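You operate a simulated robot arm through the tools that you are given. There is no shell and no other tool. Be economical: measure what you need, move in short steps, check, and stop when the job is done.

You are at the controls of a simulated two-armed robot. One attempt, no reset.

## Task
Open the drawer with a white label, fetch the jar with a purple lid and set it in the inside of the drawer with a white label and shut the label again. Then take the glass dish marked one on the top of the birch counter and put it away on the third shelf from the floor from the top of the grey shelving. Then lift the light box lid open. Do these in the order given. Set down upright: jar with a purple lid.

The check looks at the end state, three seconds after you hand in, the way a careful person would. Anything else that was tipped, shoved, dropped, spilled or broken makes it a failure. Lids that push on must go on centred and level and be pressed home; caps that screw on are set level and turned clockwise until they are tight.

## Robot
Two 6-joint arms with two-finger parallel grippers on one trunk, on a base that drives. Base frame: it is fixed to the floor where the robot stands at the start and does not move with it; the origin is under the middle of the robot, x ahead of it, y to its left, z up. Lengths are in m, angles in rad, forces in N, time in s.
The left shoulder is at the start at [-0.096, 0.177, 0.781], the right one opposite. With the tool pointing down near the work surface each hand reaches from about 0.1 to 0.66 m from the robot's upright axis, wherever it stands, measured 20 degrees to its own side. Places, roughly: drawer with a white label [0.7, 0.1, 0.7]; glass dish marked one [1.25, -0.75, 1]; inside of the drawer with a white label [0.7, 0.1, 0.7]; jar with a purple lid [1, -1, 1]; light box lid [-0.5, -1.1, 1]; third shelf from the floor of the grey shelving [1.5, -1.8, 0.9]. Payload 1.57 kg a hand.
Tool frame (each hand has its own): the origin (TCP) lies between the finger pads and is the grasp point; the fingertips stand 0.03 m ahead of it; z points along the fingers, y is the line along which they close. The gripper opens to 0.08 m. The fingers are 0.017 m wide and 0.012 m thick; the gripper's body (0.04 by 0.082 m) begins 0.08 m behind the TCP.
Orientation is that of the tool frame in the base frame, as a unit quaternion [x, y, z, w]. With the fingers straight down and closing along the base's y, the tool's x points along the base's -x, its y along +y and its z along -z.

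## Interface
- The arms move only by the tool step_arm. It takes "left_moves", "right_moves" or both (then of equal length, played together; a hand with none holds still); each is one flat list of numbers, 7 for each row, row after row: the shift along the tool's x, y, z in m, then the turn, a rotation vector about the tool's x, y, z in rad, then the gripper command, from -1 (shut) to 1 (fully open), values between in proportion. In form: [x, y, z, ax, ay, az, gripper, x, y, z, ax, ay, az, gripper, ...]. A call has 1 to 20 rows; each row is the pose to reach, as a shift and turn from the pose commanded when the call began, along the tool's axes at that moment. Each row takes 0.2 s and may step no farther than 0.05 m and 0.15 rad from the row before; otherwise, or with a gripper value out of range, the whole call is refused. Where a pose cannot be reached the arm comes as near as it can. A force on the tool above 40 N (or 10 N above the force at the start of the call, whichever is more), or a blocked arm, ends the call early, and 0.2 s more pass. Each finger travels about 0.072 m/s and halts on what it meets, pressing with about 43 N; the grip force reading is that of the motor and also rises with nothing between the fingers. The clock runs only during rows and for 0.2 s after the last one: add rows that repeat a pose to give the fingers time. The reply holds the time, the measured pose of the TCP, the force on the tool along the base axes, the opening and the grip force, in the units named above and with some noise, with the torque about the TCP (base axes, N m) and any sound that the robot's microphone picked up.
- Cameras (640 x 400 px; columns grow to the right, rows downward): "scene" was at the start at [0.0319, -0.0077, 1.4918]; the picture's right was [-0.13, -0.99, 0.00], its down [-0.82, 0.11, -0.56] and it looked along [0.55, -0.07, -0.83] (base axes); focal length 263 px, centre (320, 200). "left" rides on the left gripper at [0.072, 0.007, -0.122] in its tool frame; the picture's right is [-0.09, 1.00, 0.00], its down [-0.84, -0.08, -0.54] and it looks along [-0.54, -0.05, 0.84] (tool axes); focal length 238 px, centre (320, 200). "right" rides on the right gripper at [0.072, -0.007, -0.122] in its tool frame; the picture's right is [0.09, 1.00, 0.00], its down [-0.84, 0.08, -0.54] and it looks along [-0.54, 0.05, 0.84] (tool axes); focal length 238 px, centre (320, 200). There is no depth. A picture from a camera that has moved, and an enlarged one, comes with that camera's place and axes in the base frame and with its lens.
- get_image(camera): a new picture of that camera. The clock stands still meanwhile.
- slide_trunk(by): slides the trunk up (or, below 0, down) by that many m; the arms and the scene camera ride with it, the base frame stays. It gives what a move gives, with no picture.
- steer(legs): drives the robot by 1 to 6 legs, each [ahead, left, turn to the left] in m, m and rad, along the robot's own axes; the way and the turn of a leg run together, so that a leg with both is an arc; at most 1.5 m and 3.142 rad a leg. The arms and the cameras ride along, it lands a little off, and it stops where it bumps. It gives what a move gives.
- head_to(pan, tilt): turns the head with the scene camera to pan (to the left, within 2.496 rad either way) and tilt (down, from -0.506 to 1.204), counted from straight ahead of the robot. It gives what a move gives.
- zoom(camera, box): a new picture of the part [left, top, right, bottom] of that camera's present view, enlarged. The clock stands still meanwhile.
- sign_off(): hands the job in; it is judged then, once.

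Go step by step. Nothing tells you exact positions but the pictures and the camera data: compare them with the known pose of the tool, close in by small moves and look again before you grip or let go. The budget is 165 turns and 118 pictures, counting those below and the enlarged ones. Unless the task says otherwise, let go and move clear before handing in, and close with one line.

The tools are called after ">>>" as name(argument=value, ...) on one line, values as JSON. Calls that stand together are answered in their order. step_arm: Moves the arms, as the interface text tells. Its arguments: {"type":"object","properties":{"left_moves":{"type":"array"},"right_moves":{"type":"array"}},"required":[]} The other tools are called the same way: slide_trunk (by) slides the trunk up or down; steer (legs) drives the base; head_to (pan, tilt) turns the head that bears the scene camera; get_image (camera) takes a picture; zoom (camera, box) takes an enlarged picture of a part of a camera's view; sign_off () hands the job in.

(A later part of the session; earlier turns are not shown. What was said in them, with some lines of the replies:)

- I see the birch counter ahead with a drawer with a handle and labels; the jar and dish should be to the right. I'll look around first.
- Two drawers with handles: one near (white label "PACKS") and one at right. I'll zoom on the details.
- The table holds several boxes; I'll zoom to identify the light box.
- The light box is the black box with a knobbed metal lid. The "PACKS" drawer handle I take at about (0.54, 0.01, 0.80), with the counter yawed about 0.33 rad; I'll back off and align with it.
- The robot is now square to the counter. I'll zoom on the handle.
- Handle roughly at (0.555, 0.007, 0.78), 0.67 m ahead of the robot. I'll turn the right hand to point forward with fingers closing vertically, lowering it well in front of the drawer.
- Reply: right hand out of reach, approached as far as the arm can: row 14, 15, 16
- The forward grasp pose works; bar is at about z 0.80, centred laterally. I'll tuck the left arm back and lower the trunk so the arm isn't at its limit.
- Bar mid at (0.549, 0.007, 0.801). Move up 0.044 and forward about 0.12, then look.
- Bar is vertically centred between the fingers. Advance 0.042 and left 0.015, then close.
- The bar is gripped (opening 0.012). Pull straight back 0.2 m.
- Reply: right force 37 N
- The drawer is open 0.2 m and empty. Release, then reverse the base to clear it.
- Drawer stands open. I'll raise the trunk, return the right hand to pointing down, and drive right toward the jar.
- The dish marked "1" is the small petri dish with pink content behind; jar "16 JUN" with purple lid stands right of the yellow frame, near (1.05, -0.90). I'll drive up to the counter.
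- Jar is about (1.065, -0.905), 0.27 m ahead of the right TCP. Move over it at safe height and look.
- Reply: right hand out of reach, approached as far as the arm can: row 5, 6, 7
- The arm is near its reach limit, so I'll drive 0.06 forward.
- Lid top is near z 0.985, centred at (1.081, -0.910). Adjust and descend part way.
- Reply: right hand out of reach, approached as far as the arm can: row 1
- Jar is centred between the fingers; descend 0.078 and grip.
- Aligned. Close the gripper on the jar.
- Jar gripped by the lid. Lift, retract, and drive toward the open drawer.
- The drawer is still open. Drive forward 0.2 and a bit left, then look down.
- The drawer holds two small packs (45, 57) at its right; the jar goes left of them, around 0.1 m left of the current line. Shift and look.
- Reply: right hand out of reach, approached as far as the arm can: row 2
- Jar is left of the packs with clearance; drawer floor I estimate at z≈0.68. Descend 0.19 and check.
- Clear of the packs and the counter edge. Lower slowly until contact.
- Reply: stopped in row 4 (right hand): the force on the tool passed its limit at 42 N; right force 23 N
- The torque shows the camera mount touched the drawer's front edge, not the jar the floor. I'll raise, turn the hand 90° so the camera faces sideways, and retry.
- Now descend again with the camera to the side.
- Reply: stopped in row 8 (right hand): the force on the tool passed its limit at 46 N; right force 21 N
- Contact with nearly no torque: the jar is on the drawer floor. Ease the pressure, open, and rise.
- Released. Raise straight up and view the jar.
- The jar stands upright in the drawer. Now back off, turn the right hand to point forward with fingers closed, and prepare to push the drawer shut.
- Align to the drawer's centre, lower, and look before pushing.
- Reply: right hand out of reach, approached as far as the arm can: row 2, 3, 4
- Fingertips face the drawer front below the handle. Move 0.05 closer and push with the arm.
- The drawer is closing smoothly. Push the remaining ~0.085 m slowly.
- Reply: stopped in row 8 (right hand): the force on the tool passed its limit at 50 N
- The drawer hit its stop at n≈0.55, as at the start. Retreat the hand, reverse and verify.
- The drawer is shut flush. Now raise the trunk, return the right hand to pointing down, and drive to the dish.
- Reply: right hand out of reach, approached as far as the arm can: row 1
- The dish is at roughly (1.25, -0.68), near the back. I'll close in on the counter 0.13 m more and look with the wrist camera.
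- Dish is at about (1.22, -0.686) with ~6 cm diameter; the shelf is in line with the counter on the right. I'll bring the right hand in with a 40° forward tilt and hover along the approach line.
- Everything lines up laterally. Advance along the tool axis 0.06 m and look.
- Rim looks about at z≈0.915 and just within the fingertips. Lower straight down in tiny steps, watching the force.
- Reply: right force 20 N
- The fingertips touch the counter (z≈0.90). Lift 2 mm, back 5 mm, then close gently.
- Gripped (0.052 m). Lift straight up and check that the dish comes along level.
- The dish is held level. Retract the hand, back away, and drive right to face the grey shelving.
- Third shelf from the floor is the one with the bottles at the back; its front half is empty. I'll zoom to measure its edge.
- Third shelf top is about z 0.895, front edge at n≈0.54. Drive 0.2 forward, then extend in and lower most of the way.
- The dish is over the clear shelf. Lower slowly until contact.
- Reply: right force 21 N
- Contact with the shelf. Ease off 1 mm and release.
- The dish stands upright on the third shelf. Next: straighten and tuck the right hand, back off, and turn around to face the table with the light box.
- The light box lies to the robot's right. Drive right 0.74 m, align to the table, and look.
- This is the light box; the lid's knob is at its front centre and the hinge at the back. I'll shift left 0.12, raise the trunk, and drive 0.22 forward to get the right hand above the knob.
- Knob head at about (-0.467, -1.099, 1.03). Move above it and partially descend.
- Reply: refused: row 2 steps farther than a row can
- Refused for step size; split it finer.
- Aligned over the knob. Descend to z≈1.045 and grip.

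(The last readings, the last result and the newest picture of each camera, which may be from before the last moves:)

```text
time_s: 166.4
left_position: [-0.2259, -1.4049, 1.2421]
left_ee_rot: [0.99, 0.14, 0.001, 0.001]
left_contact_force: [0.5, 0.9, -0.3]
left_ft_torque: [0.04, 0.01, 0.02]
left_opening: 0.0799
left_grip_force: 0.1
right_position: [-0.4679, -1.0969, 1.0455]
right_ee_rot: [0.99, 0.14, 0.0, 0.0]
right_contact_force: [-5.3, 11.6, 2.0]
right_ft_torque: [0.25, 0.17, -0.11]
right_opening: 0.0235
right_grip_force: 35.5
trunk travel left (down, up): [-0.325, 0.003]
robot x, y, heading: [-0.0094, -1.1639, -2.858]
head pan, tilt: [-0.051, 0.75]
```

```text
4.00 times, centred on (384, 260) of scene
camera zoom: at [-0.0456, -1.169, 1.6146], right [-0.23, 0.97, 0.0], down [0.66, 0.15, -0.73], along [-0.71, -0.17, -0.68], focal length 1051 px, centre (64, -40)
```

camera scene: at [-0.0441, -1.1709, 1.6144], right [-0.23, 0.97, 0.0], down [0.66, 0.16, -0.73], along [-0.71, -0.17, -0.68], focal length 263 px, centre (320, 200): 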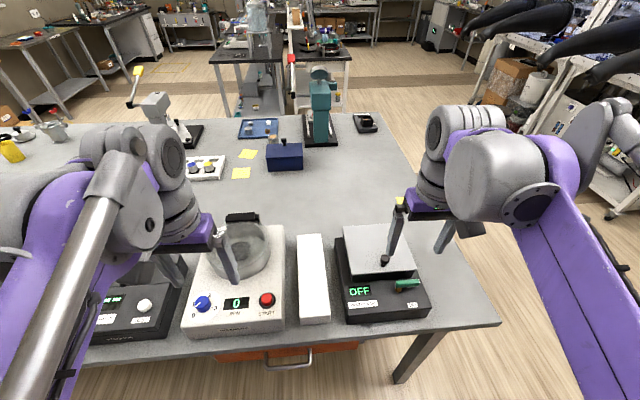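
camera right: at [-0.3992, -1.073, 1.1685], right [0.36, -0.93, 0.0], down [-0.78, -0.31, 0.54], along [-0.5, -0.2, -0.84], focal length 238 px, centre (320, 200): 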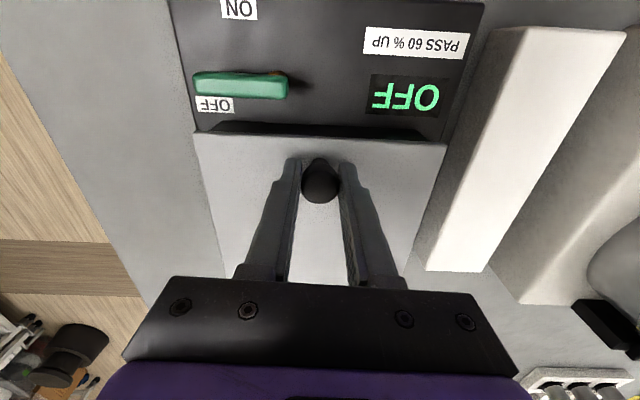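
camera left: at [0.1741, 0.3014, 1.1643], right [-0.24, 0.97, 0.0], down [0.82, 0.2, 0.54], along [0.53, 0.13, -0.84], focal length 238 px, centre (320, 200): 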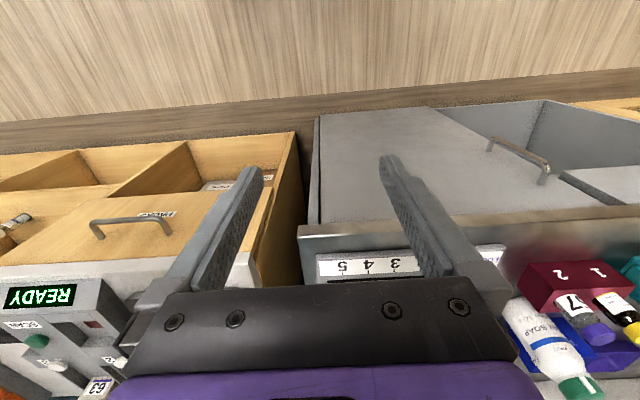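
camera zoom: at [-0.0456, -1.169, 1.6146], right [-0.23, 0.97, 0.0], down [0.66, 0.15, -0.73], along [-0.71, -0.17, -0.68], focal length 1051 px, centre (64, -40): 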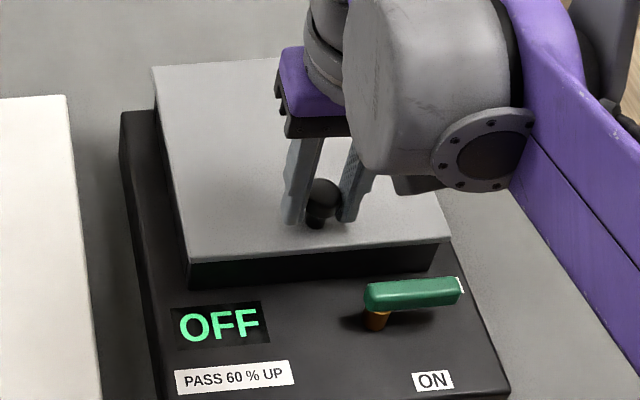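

The knob is gripped. Lift it along the hinge arc to about 45°.

>>> step_arm(right_moves=[-0.005, 0, -0.0195, 0, 0, 0, -1, -0.0124, 0, -0.0381, 0, 0, 0, -1, -0.0222, 0, -0.0557, 0, 0, 0, -1, -0.0342, 0, -0.0717, 0, 0, 0, -1, -0.0482, 0, -0.0861, 0, 0, 0, -1, -0.064, 0, -0.0986, 0, 0, 0, -1, -0.064, 0, -0.0986, 0, 0, 0, -1])

>>> get_image(camera="scene")

>>> get_image(camera="right")

```text
time_s: 168.0
left_position: [-0.2262, -1.4061, 1.2414]
left_ee_rot: [0.99, 0.14, 0.0, 0.0]
left_contact_force: [-0.4, 0.0, -0.4]
left_ft_torque: [0.01, 0.03, 0.02]
left_opening: 0.0799
left_grip_force: 0.1
right_position: [-0.5275, -1.1167, 1.1449]
right_ee_rot: [0.99, 0.14, 0.0, 0.001]
right_contact_force: [3.3, 3.2, -4.2]
right_ft_torque: [0.6, -0.65, 0.37]
right_opening: 0.0238
right_grip_force: 35.5
trunk travel left (down, up): [-0.325, 0.003]
robot x, y, heading: [-0.0077, -1.1628, -2.862]
head pan, tilt: [-0.051, 0.75]
```

```text
30 pictures are left
camera scene: at [-0.0447, -1.1705, 1.6146], right [-0.23, 0.97, 0.0], down [0.66, 0.16, -0.73], along [-0.71, -0.17, -0.68], focal length 263 px, centre (320, 200)
```

scene: 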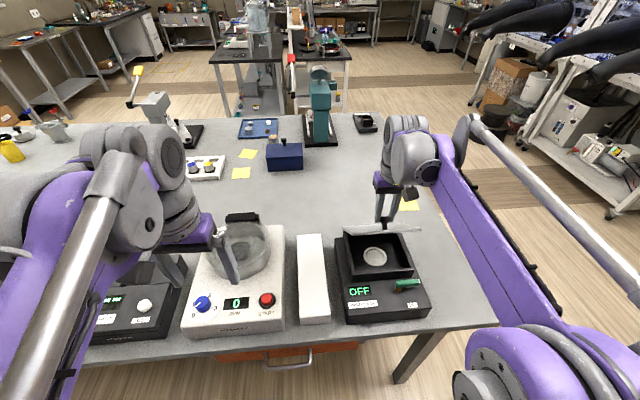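

```text
29 pictures are left
camera right: at [-0.46, -1.0928, 1.2673], right [0.37, -0.93, 0.0], down [-0.78, -0.31, 0.54], along [-0.5, -0.2, -0.84], focal length 238 px, centre (320, 200)
```

right: 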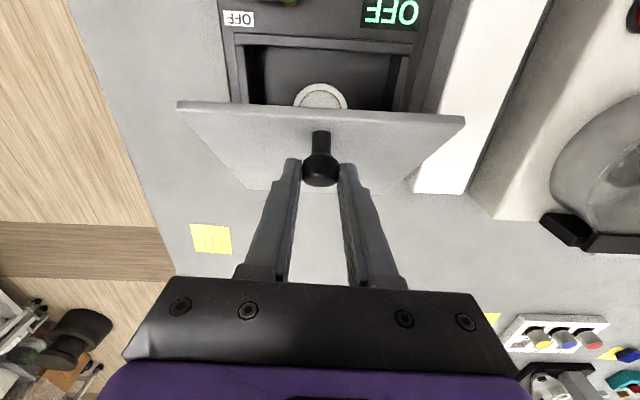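

The lid follows smoothly with low forces. Continue the arc to about 75°.

>>> step_arm(right_moves=[-0.0173, 0, -0.0102, 0, 0, 0, -1, -0.0357, 0, -0.0182, 0, 0, 0, -1, -0.0551, 0, -0.0236, 0, 0, 0, -1, -0.075, 0, -0.0265, 0, 0, 0, -1, -0.075, 0, -0.0265, 0, 0, 0, -1])

>>> get_image(camera="right")

```text
time_s: 169.2
left_position: [-0.2241, -1.4095, 1.2412]
left_ee_rot: [0.99, 0.141, -0.001, -0.001]
left_contact_force: [0.4, -0.1, 0.1]
left_ft_torque: [0.02, -0.01, 0.0]
left_opening: 0.0803
left_grip_force: 0.2
right_position: [-0.5996, -1.1422, 1.1716]
right_ee_rot: [0.99, 0.142, -0.001, 0.001]
right_contact_force: [9.9, -17.6, -3.5]
right_ft_torque: [-0.27, -0.72, 0.0]
right_opening: 0.0236
right_grip_force: 35.9
trunk travel left (down, up): [-0.325, 0.003]
robot x, y, heading: [-0.0067, -1.1682, -2.859]
head pan, tilt: [-0.051, 0.75]
```

```text
28 pictures are left
camera right: at [-0.5307, -1.1163, 1.2937], right [0.37, -0.93, 0.0], down [-0.78, -0.31, 0.54], along [-0.5, -0.2, -0.84], focal length 238 px, centre (320, 200)
```

right: 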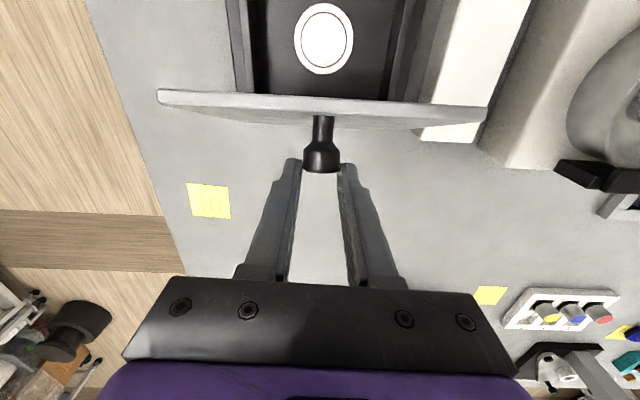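

Lid at ~75–80°, with some side load, so I'll shift 5 mm left while continuing past vertical.

>>> step_arm(right_moves=[-0.01, 0.004, 0, 0, 0, 0, -1, -0.0201, 0.005, -0.0003, 0, 0, 0, -1, -0.03, 0.006, 0.0005, 0, 0, 0, -1, -0.04, 0.006, 0.0021, 0, 0, 0, -1, -0.05, 0.007, 0.0042, 0, 0, 0, -1, -0.0595, 0.007, 0.0071, 0, 0, 0, -1, -0.0595, 0.007, 0.0071, 0, 0, 0, -1])

>>> get_image(camera="right")

>>> zoom(camera="scene", box=[300, 110, 492, 260])

```text
time_s: 170.8
left_position: [-0.2257, -1.4069, 1.2418]
left_ee_rot: [0.99, 0.14, 0.001, -0.001]
left_contact_force: [0.1, 0.0, -0.1]
left_ft_torque: [-0.01, -0.02, 0.02]
left_opening: 0.0801
left_grip_force: 0.1
right_position: [-0.6542, -1.1603, 1.1649]
right_ee_rot: [0.99, 0.141, 0.0, 0.0]
right_contact_force: [-0.1, 0.1, -0.7]
right_ft_torque: [0.0, 0.01, -0.04]
right_opening: 0.0
right_grip_force: 21.1
trunk travel left (down, up): [-0.325, 0.003]
robot x, y, heading: [-0.006, -1.1631, -2.863]
head pan, tilt: [-0.051, 0.75]
```

```text
27 pictures are left
camera right: at [-0.5868, -1.1364, 1.2863], right [0.37, -0.93, 0.0], down [-0.78, -0.31, 0.54], along [-0.5, -0.2, -0.84], focal length 238 px, centre (320, 200)
```

right: 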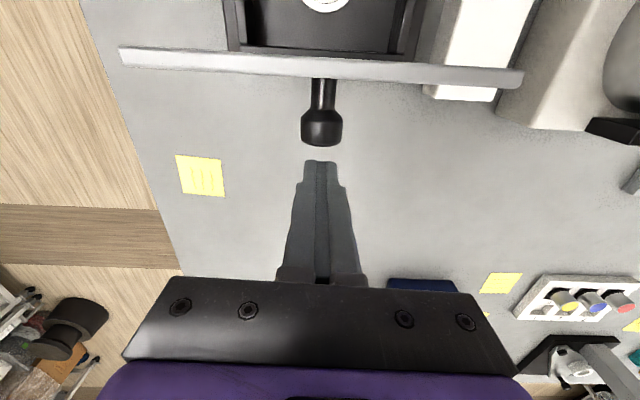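

```text
2.67 times, centred on (396, 185) of scene
camera zoom: at [-0.0447, -1.1704, 1.6146], right [-0.23, 0.97, 0.0], down [0.66, 0.16, -0.73], along [-0.71, -0.17, -0.68], focal length 700 px, centre (117, 240)
```

zoom: 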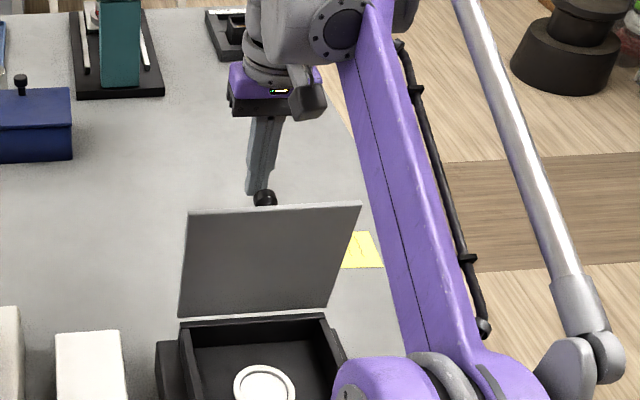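

The knob slipped out of the grip but the lid stays near vertical by itself. I'll bring the hand over to the near side of the lid and push it gently further back to be safe.

>>> step_arm(right_moves=[0, 0, -0.04, 0, 0, 0, -1, 0.01, 0, -0.08, 0, 0, 0, -1, 0.05, 0, -0.1, 0, 0, 0, -1, 0.09, 0, -0.1, 0, 0, 0, -1, 0.13, 0, -0.1, 0, 0, 0, -1, 0.17, 0, -0.1, 0, 0, 0, -1, 0.17, 0, -0.06, 0, 0, 0, -1, 0.17, 0, -0.02, 0, 0, 0, -1, 0.17, 0, 0.01, 0, 0, 0, -1, 0.17, 0, 0.01, 0, 0, 0, -1])

>>> get_image(camera="right")

>>> get_image(camera="scene")

```text
time_s: 173.0
left_position: [-0.2265, -1.4076, 1.2406]
left_ee_rot: [0.99, 0.14, 0.0, 0.0]
left_contact_force: [0.2, -0.2, -0.1]
left_ft_torque: [-0.01, 0.02, 0.02]
left_opening: 0.0801
left_grip_force: 0.0
right_position: [-0.6051, -1.1467, 1.207]
right_ee_rot: [0.99, 0.141, 0.001, 0.0]
right_contact_force: [1.0, 1.3, -0.1]
right_ft_torque: [0.03, 0.01, 0.03]
right_opening: 0.0
right_grip_force: 21.3
right hand out of reach, approached as far as the arm can: row 1, 2, 3, 4, 5, 6, 7, 8, 9, 10
trunk travel left (down, up): [-0.325, 0.003]
robot x, y, heading: [-0.0063, -1.1671, -2.861]
head pan, tilt: [-0.051, 0.75]
```

```text
25 pictures are left
camera right: at [-0.5368, -1.1221, 1.3296], right [0.37, -0.93, 0.0], down [-0.78, -0.31, 0.54], along [-0.5, -0.2, -0.84], focal length 238 px, centre (320, 200)
```

right: 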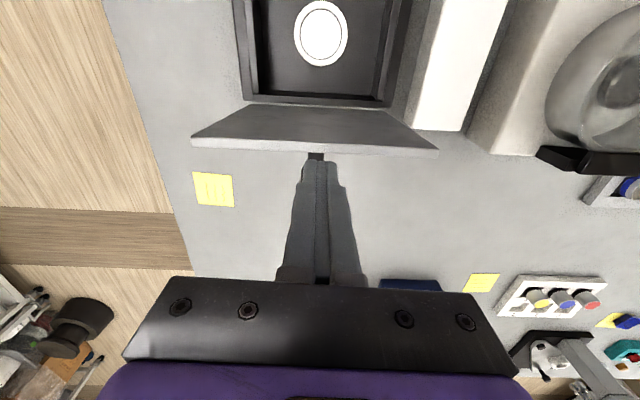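

```text
24 pictures are left
camera scene: at [-0.0453, -1.1711, 1.6146], right [-0.23, 0.97, 0.0], down [0.66, 0.16, -0.73], along [-0.71, -0.17, -0.68], focal length 263 px, centre (320, 200)
```

scene: 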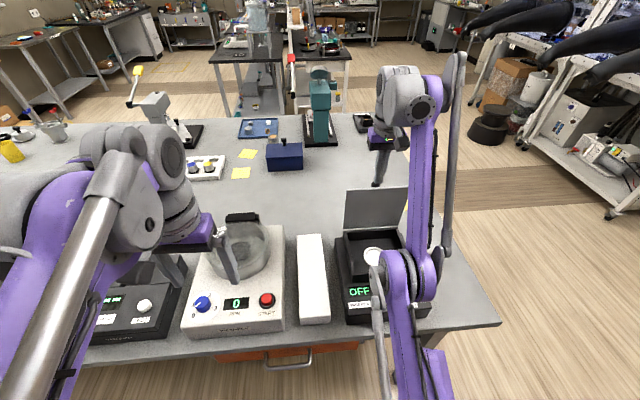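

The arm stalled near its reach limit just above the lid's top edge. I'll try a small upward move first.

>>> step_arm(right_moves=[0, 0, -0.02, 0, 0, 0, -1, 0, 0, -0.04, 0, 0, 0, -1])

```text
time_s: 173.6
left_position: [-0.2248, -1.4075, 1.2421]
left_ee_rot: [0.99, 0.14, -0.001, 0.0]
left_contact_force: [-0.5, -0.3, 0.2]
left_ft_torque: [0.0, -0.04, 0.02]
left_opening: 0.08
left_grip_force: 0.2
right_position: [-0.6043, -1.145, 1.2461]
right_ee_rot: [0.99, 0.141, 0.0, 0.0]
right_contact_force: [0.6, 0.3, 0.6]
right_ft_torque: [0.02, 0.0, 0.0]
right_opening: 0.0
right_grip_force: 21.3
trunk travel left (down, up): [-0.325, 0.003]
robot x, y, heading: [-0.0071, -1.1639, -2.861]
head pan, tilt: [-0.051, 0.75]
```

Good, clear above the lid. Now move back over it to the near side and lower.

>>> step_arm(right_moves=[0.04, 0, -0.01, 0, 0, 0, -1, 0.08, 0, -0.01, 0, 0, 0, -1, 0.12, 0, -0.01, 0, 0, 0, -1, 0.13, 0, -0.01, 0, 0, 0, -1])

>>> get_image(camera="right")

>>> zoom(camera="scene", box=[300, 110, 492, 260])

```text
time_s: 174.6
left_position: [-0.226, -1.4058, 1.2424]
left_ee_rot: [0.99, 0.14, -0.001, 0.0]
left_contact_force: [0.0, 0.6, 0.4]
left_ft_torque: [0.02, 0.02, -0.02]
left_opening: 0.08
left_grip_force: 0.0
right_position: [-0.55, -1.1258, 1.3067]
right_ee_rot: [0.99, 0.141, 0.001, -0.001]
right_contact_force: [0.2, 0.2, 0.8]
right_ft_torque: [0.01, -0.02, -0.01]
right_opening: 0.0
right_grip_force: 21.1
right hand out of reach, approached as far as the arm can: row 1, 2, 3, 4
trunk travel left (down, up): [-0.325, 0.003]
robot x, y, heading: [-0.0087, -1.1653, -2.863]
head pan, tilt: [-0.051, 0.75]
```

```text
23 pictures are left
camera right: at [-0.4814, -1.102, 1.4295], right [0.37, -0.93, 0.0], down [-0.78, -0.31, 0.54], along [-0.5, -0.2, -0.84], focal length 238 px, centre (320, 200)
```

right: 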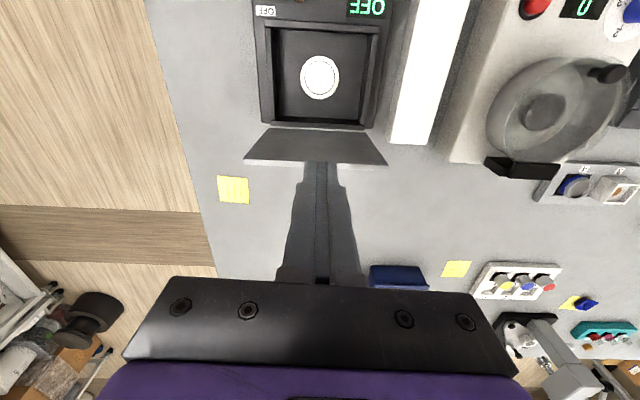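

```text
2.67 times, centred on (396, 185) of scene
camera zoom: at [-0.045, -1.171, 1.6146], right [-0.23, 0.97, 0.0], down [0.66, 0.16, -0.73], along [-0.71, -0.17, -0.68], focal length 700 px, centre (117, 240)
```

zoom: 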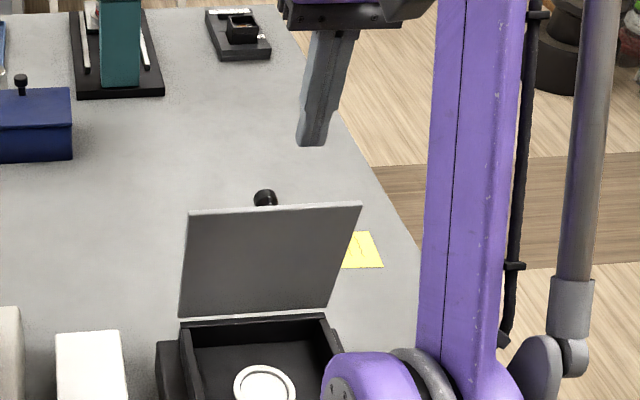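

The hand is already 4 cm on the near side of the lid, which holds at about 86°. Lower it there, then push back gently.

>>> step_arm(right_moves=[0.01, 0, 0.03, 0, 0, 0, -1, 0.02, 0, 0.07, 0, 0, 0, -1, 0.02, 0, 0.11, 0, 0, 0, -1, 0.02, 0, 0.15, 0, 0, 0, -1, 0.02, 0, 0.16, 0, 0, 0, -1])

>>> get_image(camera="right")

>>> zoom(camera="scene", box=[300, 110, 492, 260])

```text
time_s: 175.7
left_position: [-0.2244, -1.408, 1.2422]
left_ee_rot: [0.99, 0.141, 0.0, 0.0]
left_contact_force: [-0.4, 1.4, 0.2]
left_ft_torque: [-0.01, 0.01, 0.02]
left_opening: 0.08
left_grip_force: 0.1
right_position: [-0.6104, -1.145, 1.1926]
right_ee_rot: [0.99, 0.141, -0.001, 0.0]
right_contact_force: [-0.1, -0.5, 10.4]
right_ft_torque: [-0.04, 0.09, -0.04]
right_opening: 0.0002
right_grip_force: 20.9
right hand out of reach, approached as far as the arm can: row 1, 2, 3, 4, 5
trunk travel left (down, up): [-0.325, 0.003]
robot x, y, heading: [-0.0069, -1.1652, -2.863]
head pan, tilt: [-0.051, 0.75]
stopped in row 5 (right hand): the force on the tool passed its limit at 53 N (the readings are from after the stop); the commanded pose is now the measured one
```

```text
21 pictures are left
camera right: at [-0.5412, -1.1206, 1.3144], right [0.37, -0.93, 0.0], down [-0.78, -0.31, 0.54], along [-0.51, -0.2, -0.84], focal length 238 px, centre (320, 200)
```

right: 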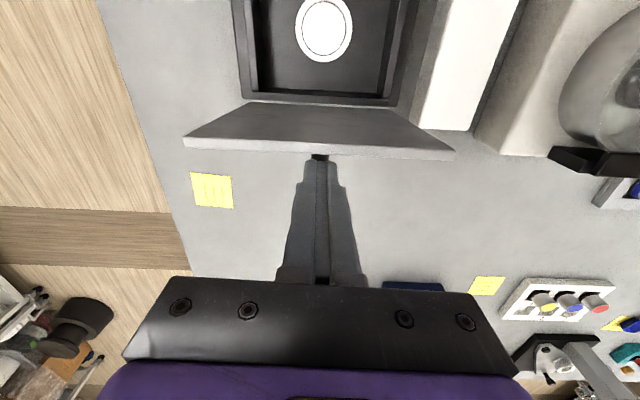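

```text
2.67 times, centred on (396, 185) of scene
camera zoom: at [-0.044, -1.1712, 1.6147], right [-0.23, 0.97, 0.0], down [0.66, 0.16, -0.73], along [-0.71, -0.17, -0.68], focal length 700 px, centre (117, 240)
```

zoom: 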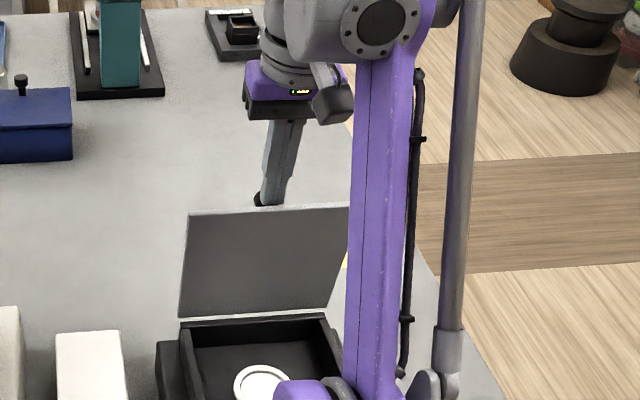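

The earlier commanded backlog made the arm slide onto the knob; the command is reset now. Rise a little and look at the response before moving back.

>>> step_arm(right_moves=[0, 0, -0.015, 0, 0, 0, -1, 0, 0, -0.03, 0, 0, 0, -1, 0, 0, -0.035, 0, 0, 0, -1])

>>> step_arm(right_moves=[0.02, 0, 0, 0, 0, 0, -1, 0.04, 0, 0, 0, 0, 0, -1])

```text
time_s: 176.5
left_position: [-0.2259, -1.4076, 1.2421]
left_ee_rot: [0.99, 0.14, 0.0, 0.0]
left_contact_force: [0.8, -0.4, -0.4]
left_ft_torque: [0.0, 0.03, 0.01]
left_opening: 0.0802
left_grip_force: 0.0
right_position: [-0.612, -1.1453, 1.2262]
right_ee_rot: [0.99, 0.141, 0.0, 0.0]
right_contact_force: [0.7, -0.4, -0.6]
right_ft_torque: [-0.01, 0.03, -0.03]
right_opening: 0.0002
right_grip_force: 21.2
trunk travel left (down, up): [-0.325, 0.003]
robot x, y, heading: [-0.0081, -1.1655, -2.859]
head pan, tilt: [-0.051, 0.75]
```

```text
time_s: 177.1
left_position: [-0.2262, -1.408, 1.242]
left_ee_rot: [0.99, 0.14, 0.0, 0.0]
left_contact_force: [0.2, 0.2, -0.1]
left_ft_torque: [0.0, -0.02, 0.02]
left_opening: 0.08
left_grip_force: 0.2
right_position: [-0.5934, -1.1399, 1.2374]
right_ee_rot: [0.99, 0.141, 0.0, 0.0]
right_contact_force: [0.0, -0.6, 0.2]
right_ft_torque: [-0.02, -0.04, 0.01]
right_opening: 0.0
right_grip_force: 21.2
right hand out of reach, approached as far as the arm can: row 1, 2
trunk travel left (down, up): [-0.325, 0.003]
robot x, y, heading: [-0.0108, -1.1654, -2.862]
head pan, tilt: [-0.051, 0.75]
```

Moving back with the arm isn't possible here, but the tip is ~4 cm above the lid, so I'll reverse the base 0.15 instead.

>>> steer(legs=[[-0.15, 0, 0]])

>>> get_image(camera="scene")

>>> get_image(camera="right")

```text
time_s: 178.5
left_position: [-0.0828, -1.3679, 1.2416]
left_ee_rot: [0.99, 0.141, 0.0, 0.0]
left_contact_force: [-0.1, -0.2, 0.0]
left_ft_torque: [-0.04, 0.03, 0.01]
left_opening: 0.08
left_grip_force: 0.0
right_position: [-0.4524, -1.1004, 1.2371]
right_ee_rot: [0.99, 0.142, 0.0, 0.0]
right_contact_force: [0.3, -0.3, 0.0]
right_ft_torque: [-0.04, 0.02, 0.0]
right_opening: 0.0
right_grip_force: 21.3
trunk travel left (down, up): [-0.325, 0.003]
robot x, y, heading: [0.1348, -1.1217, -2.861]
head pan, tilt: [-0.051, 0.75]
```

```text
19 pictures are left
camera scene: at [0.0974, -1.1298, 1.6149], right [-0.23, 0.97, 0.0], down [0.66, 0.16, -0.73], along [-0.71, -0.17, -0.68], focal length 263 px, centre (320, 200)
```

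scene: 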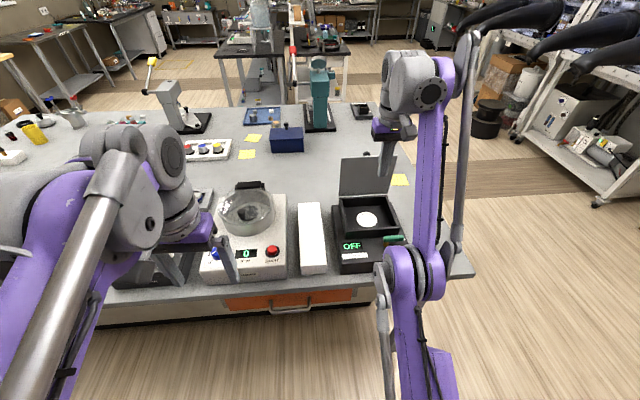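

```text
18 pictures are left
camera right: at [-0.3832, -1.0756, 1.3593], right [0.37, -0.93, 0.0], down [-0.78, -0.31, 0.54], along [-0.5, -0.2, -0.84], focal length 238 px, centre (320, 200)
```

right: 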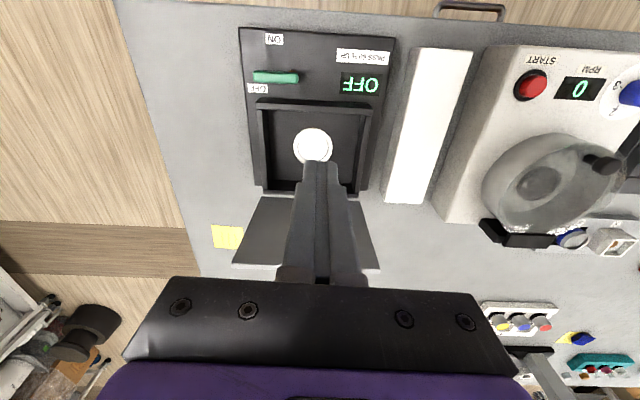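

The lid stands at ~86° on its own. Lower the fingers on its near side, approach, then push softly with the arm.

>>> step_arm(right_moves=[0, 0, 0.03, 0, 0, 0, -1, 0, 0, 0.06, 0, 0, 0, -1, 0, 0, 0.09, 0, 0, 0, -1, 0, 0, 0.09, 0, 0, 0, -1])

>>> get_image(camera="right")

```text
time_s: 179.5
left_position: [-0.0814, -1.3659, 1.2433]
left_ee_rot: [0.99, 0.143, 0.0, 0.0]
left_contact_force: [0.4, -0.1, 0.0]
left_ft_torque: [0.0, -0.03, 0.0]
left_opening: 0.08
left_grip_force: 0.1
right_position: [-0.4777, -1.1061, 1.1531]
right_ee_rot: [0.99, 0.142, 0.0, 0.0]
right_contact_force: [-0.1, 0.3, 0.6]
right_ft_torque: [-0.02, -0.01, 0.02]
right_opening: 0.0
right_grip_force: 21.5
right hand out of reach, approached as far as the arm can: row 1, 2, 3, 4
trunk travel left (down, up): [-0.325, 0.003]
robot x, y, heading: [0.133, -1.1225, -2.858]
head pan, tilt: [-0.051, 0.75]
```

```text
17 pictures are left
camera right: at [-0.4091, -1.0817, 1.2753], right [0.37, -0.93, 0.0], down [-0.78, -0.31, 0.54], along [-0.5, -0.2, -0.84], focal length 238 px, centre (320, 200)
```

right: 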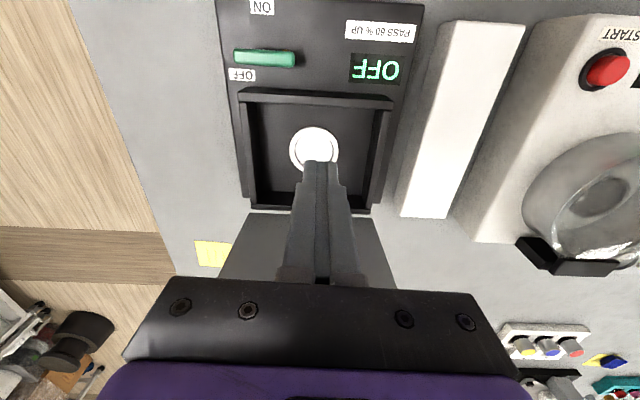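

Now approach 0.085 m with the base, leaving a small gap, and check.

>>> steer(legs=[[0.085, 0, 0]])

>>> step_arm(right_moves=[-0.005, 0, 0, 0, 0, 0, -1, -0.01, 0, 0, 0, 0, 0, -1])

>>> get_image(camera="right")

```text
time_s: 180.6
left_position: [-0.1623, -1.3906, 1.2411]
left_ee_rot: [0.99, 0.142, 0.0, 0.0]
left_contact_force: [0.6, -0.1, 0.0]
left_ft_torque: [0.03, 0.01, -0.01]
left_opening: 0.08
left_grip_force: 0.0
right_position: [-0.5583, -1.1311, 1.1524]
right_ee_rot: [0.99, 0.143, 0.001, 0.0]
right_contact_force: [-0.4, 0.1, -0.1]
right_ft_torque: [0.01, -0.03, 0.02]
right_opening: 0.0001
right_grip_force: 20.9
trunk travel left (down, up): [-0.325, 0.003]
robot x, y, heading: [0.0539, -1.1503, -2.857]
head pan, tilt: [-0.051, 0.75]
```

```text
time_s: 181.2
left_position: [-0.1633, -1.3902, 1.2412]
left_ee_rot: [0.99, 0.142, 0.0, 0.0]
left_contact_force: [0.1, -0.3, -0.2]
left_ft_torque: [0.0, -0.02, -0.02]
left_opening: 0.0798
left_grip_force: 0.1
right_position: [-0.5681, -1.1337, 1.1534]
right_ee_rot: [0.99, 0.143, 0.0, 0.0]
right_contact_force: [-0.9, 0.3, 0.1]
right_ft_torque: [-0.01, -0.01, -0.01]
right_opening: 0.0002
right_grip_force: 21.4
trunk travel left (down, up): [-0.325, 0.003]
robot x, y, heading: [0.0546, -1.1468, -2.855]
head pan, tilt: [-0.051, 0.75]
```

```text
16 pictures are left
camera right: at [-0.5007, -1.1084, 1.2755], right [0.37, -0.93, 0.0], down [-0.78, -0.31, 0.54], along [-0.5, -0.2, -0.84], focal length 238 px, centre (320, 200)
```

right: 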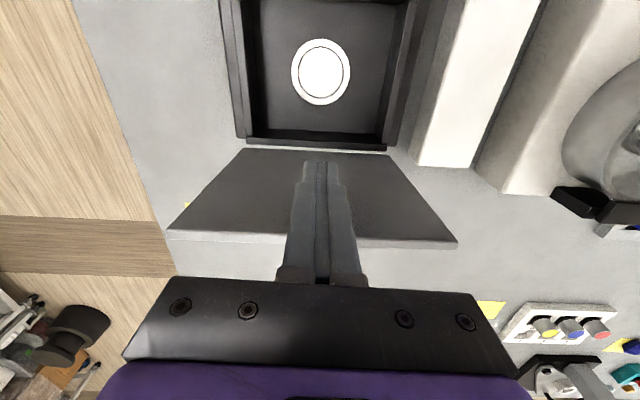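

Close and responsive. Push gently in small steps, watching the force.

>>> step_arm(right_moves=[-0.006, 0, 0, 0, 0, 0, -1, -0.012, 0, 0, 0, 0, 0, -1, -0.018, 0, 0, 0, 0, 0, -1])

>>> step_arm(right_moves=[-0.006, 0, 0, 0, 0, 0, -1, -0.012, 0, 0, 0, 0, 0, -1])

>>> zoom(camera="scene", box=[300, 110, 492, 260])

```text
time_s: 181.9
left_position: [-0.1631, -1.3906, 1.2416]
left_ee_rot: [0.99, 0.141, 0.0, 0.0]
left_contact_force: [0.4, -0.4, -0.1]
left_ft_torque: [-0.01, -0.01, -0.02]
left_opening: 0.0802
left_grip_force: 0.0
right_position: [-0.587, -1.1387, 1.1532]
right_ee_rot: [0.99, 0.142, 0.001, 0.0]
right_contact_force: [-0.1, -0.1, -0.4]
right_ft_torque: [0.0, 0.01, -0.02]
right_opening: 0.0
right_grip_force: 22.0
trunk travel left (down, up): [-0.325, 0.003]
robot x, y, heading: [0.0558, -1.1471, -2.859]
head pan, tilt: [-0.051, 0.75]
```

```text
time_s: 182.6
left_position: [-0.1625, -1.3909, 1.2417]
left_ee_rot: [0.99, 0.142, 0.0, -0.001]
left_contact_force: [-0.9, -0.3, 0.1]
left_ft_torque: [0.01, -0.02, -0.02]
left_opening: 0.0799
left_grip_force: 0.1
right_position: [-0.5968, -1.1423, 1.1536]
right_ee_rot: [0.99, 0.141, 0.001, -0.001]
right_contact_force: [-0.1, 0.4, 1.1]
right_ft_torque: [-0.02, 0.01, -0.02]
right_opening: 0.0
right_grip_force: 20.9
trunk travel left (down, up): [-0.325, 0.003]
robot x, y, heading: [0.0532, -1.1478, -2.858]
head pan, tilt: [-0.051, 0.75]
```

```text
2.67 times, centred on (396, 185) of scene
camera zoom: at [0.017, -1.1534, 1.6146], right [-0.23, 0.97, 0.0], down [0.66, 0.16, -0.73], along [-0.71, -0.17, -0.68], focal length 700 px, centre (117, 240)
```

zoom: 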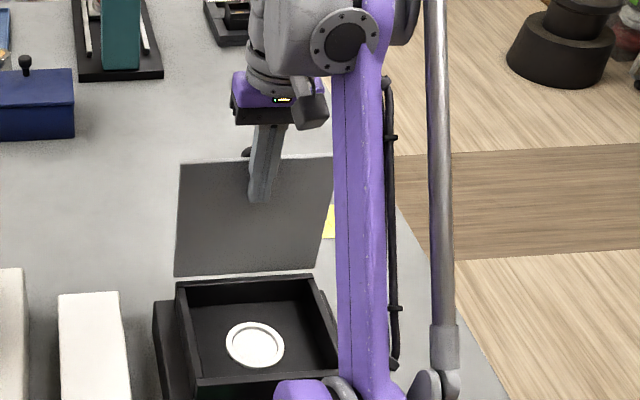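

The fingers meet no lid even at its former line, so the lid already leans past vertical. Back the robot away and take a final look.

>>> steer(legs=[[-0.35, 0, 0]])

>>> zoom(camera="scene", box=[260, 80, 452, 230])

>>> get_image(camera="right")

```text
time_s: 184.8
left_position: [0.1727, -1.2921, 1.242]
left_ee_rot: [0.99, 0.144, 0.0, 0.0]
left_contact_force: [0.6, -0.3, -0.7]
left_ft_torque: [0.02, 0.01, 0.01]
left_opening: 0.0797
left_grip_force: 0.1
right_position: [-0.2631, -1.0478, 1.1527]
right_ee_rot: [0.99, 0.144, 0.001, 0.0]
right_contact_force: [0.8, 0.4, -0.3]
right_ft_torque: [0.0, 0.01, 0.0]
right_opening: 0.0002
right_grip_force: 20.9
trunk travel left (down, up): [-0.325, 0.003]
robot x, y, heading: [0.3915, -1.0477, -2.852]
head pan, tilt: [-0.051, 0.75]
```

```text
2.67 times, centred on (356, 155) of scene
camera zoom: at [0.3517, -1.0549, 1.6148], right [-0.24, 0.97, 0.0], down [0.66, 0.16, -0.73], along [-0.71, -0.17, -0.68], focal length 700 px, centre (224, 320)
```

zoom: 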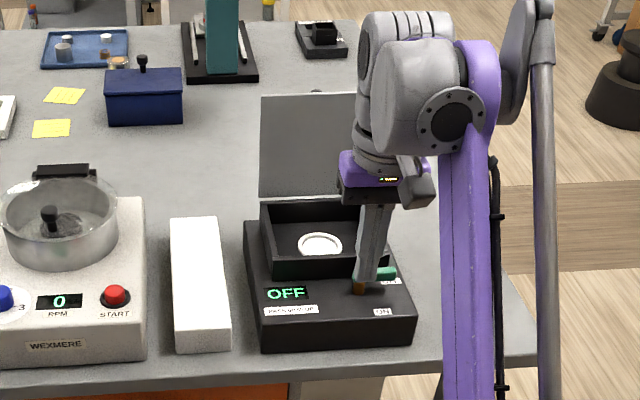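

```text
13 pictures are left
camera right: at [-0.1945, -1.0212, 1.2753], right [0.37, -0.93, 0.0], down [-0.78, -0.31, 0.54], along [-0.5, -0.2, -0.84], focal length 238 px, centre (320, 200)
```

right: 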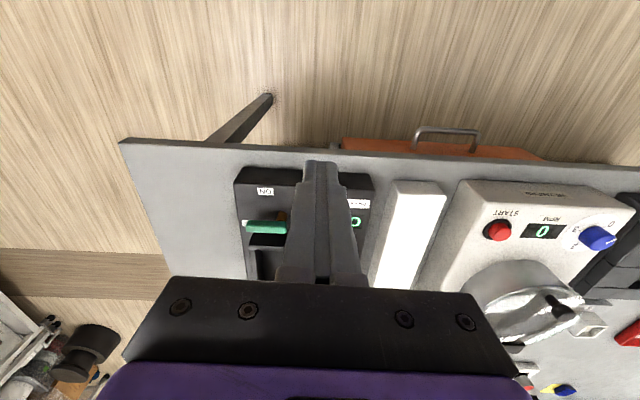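

The lid stands open, the switch is still on OFF, and the hands are clear of everything. The drawer is shut with the jar upright inside, and the dish is on the third shelf. Handing in.

>>> sign_off()

```text
The job is handed in.
```

I finished all three jobs in the order given and handed in: the purple-lidded jar stands upright in the shut white-label drawer, the dish marked one is on the third shelf from the floor, and the light box lid is open.
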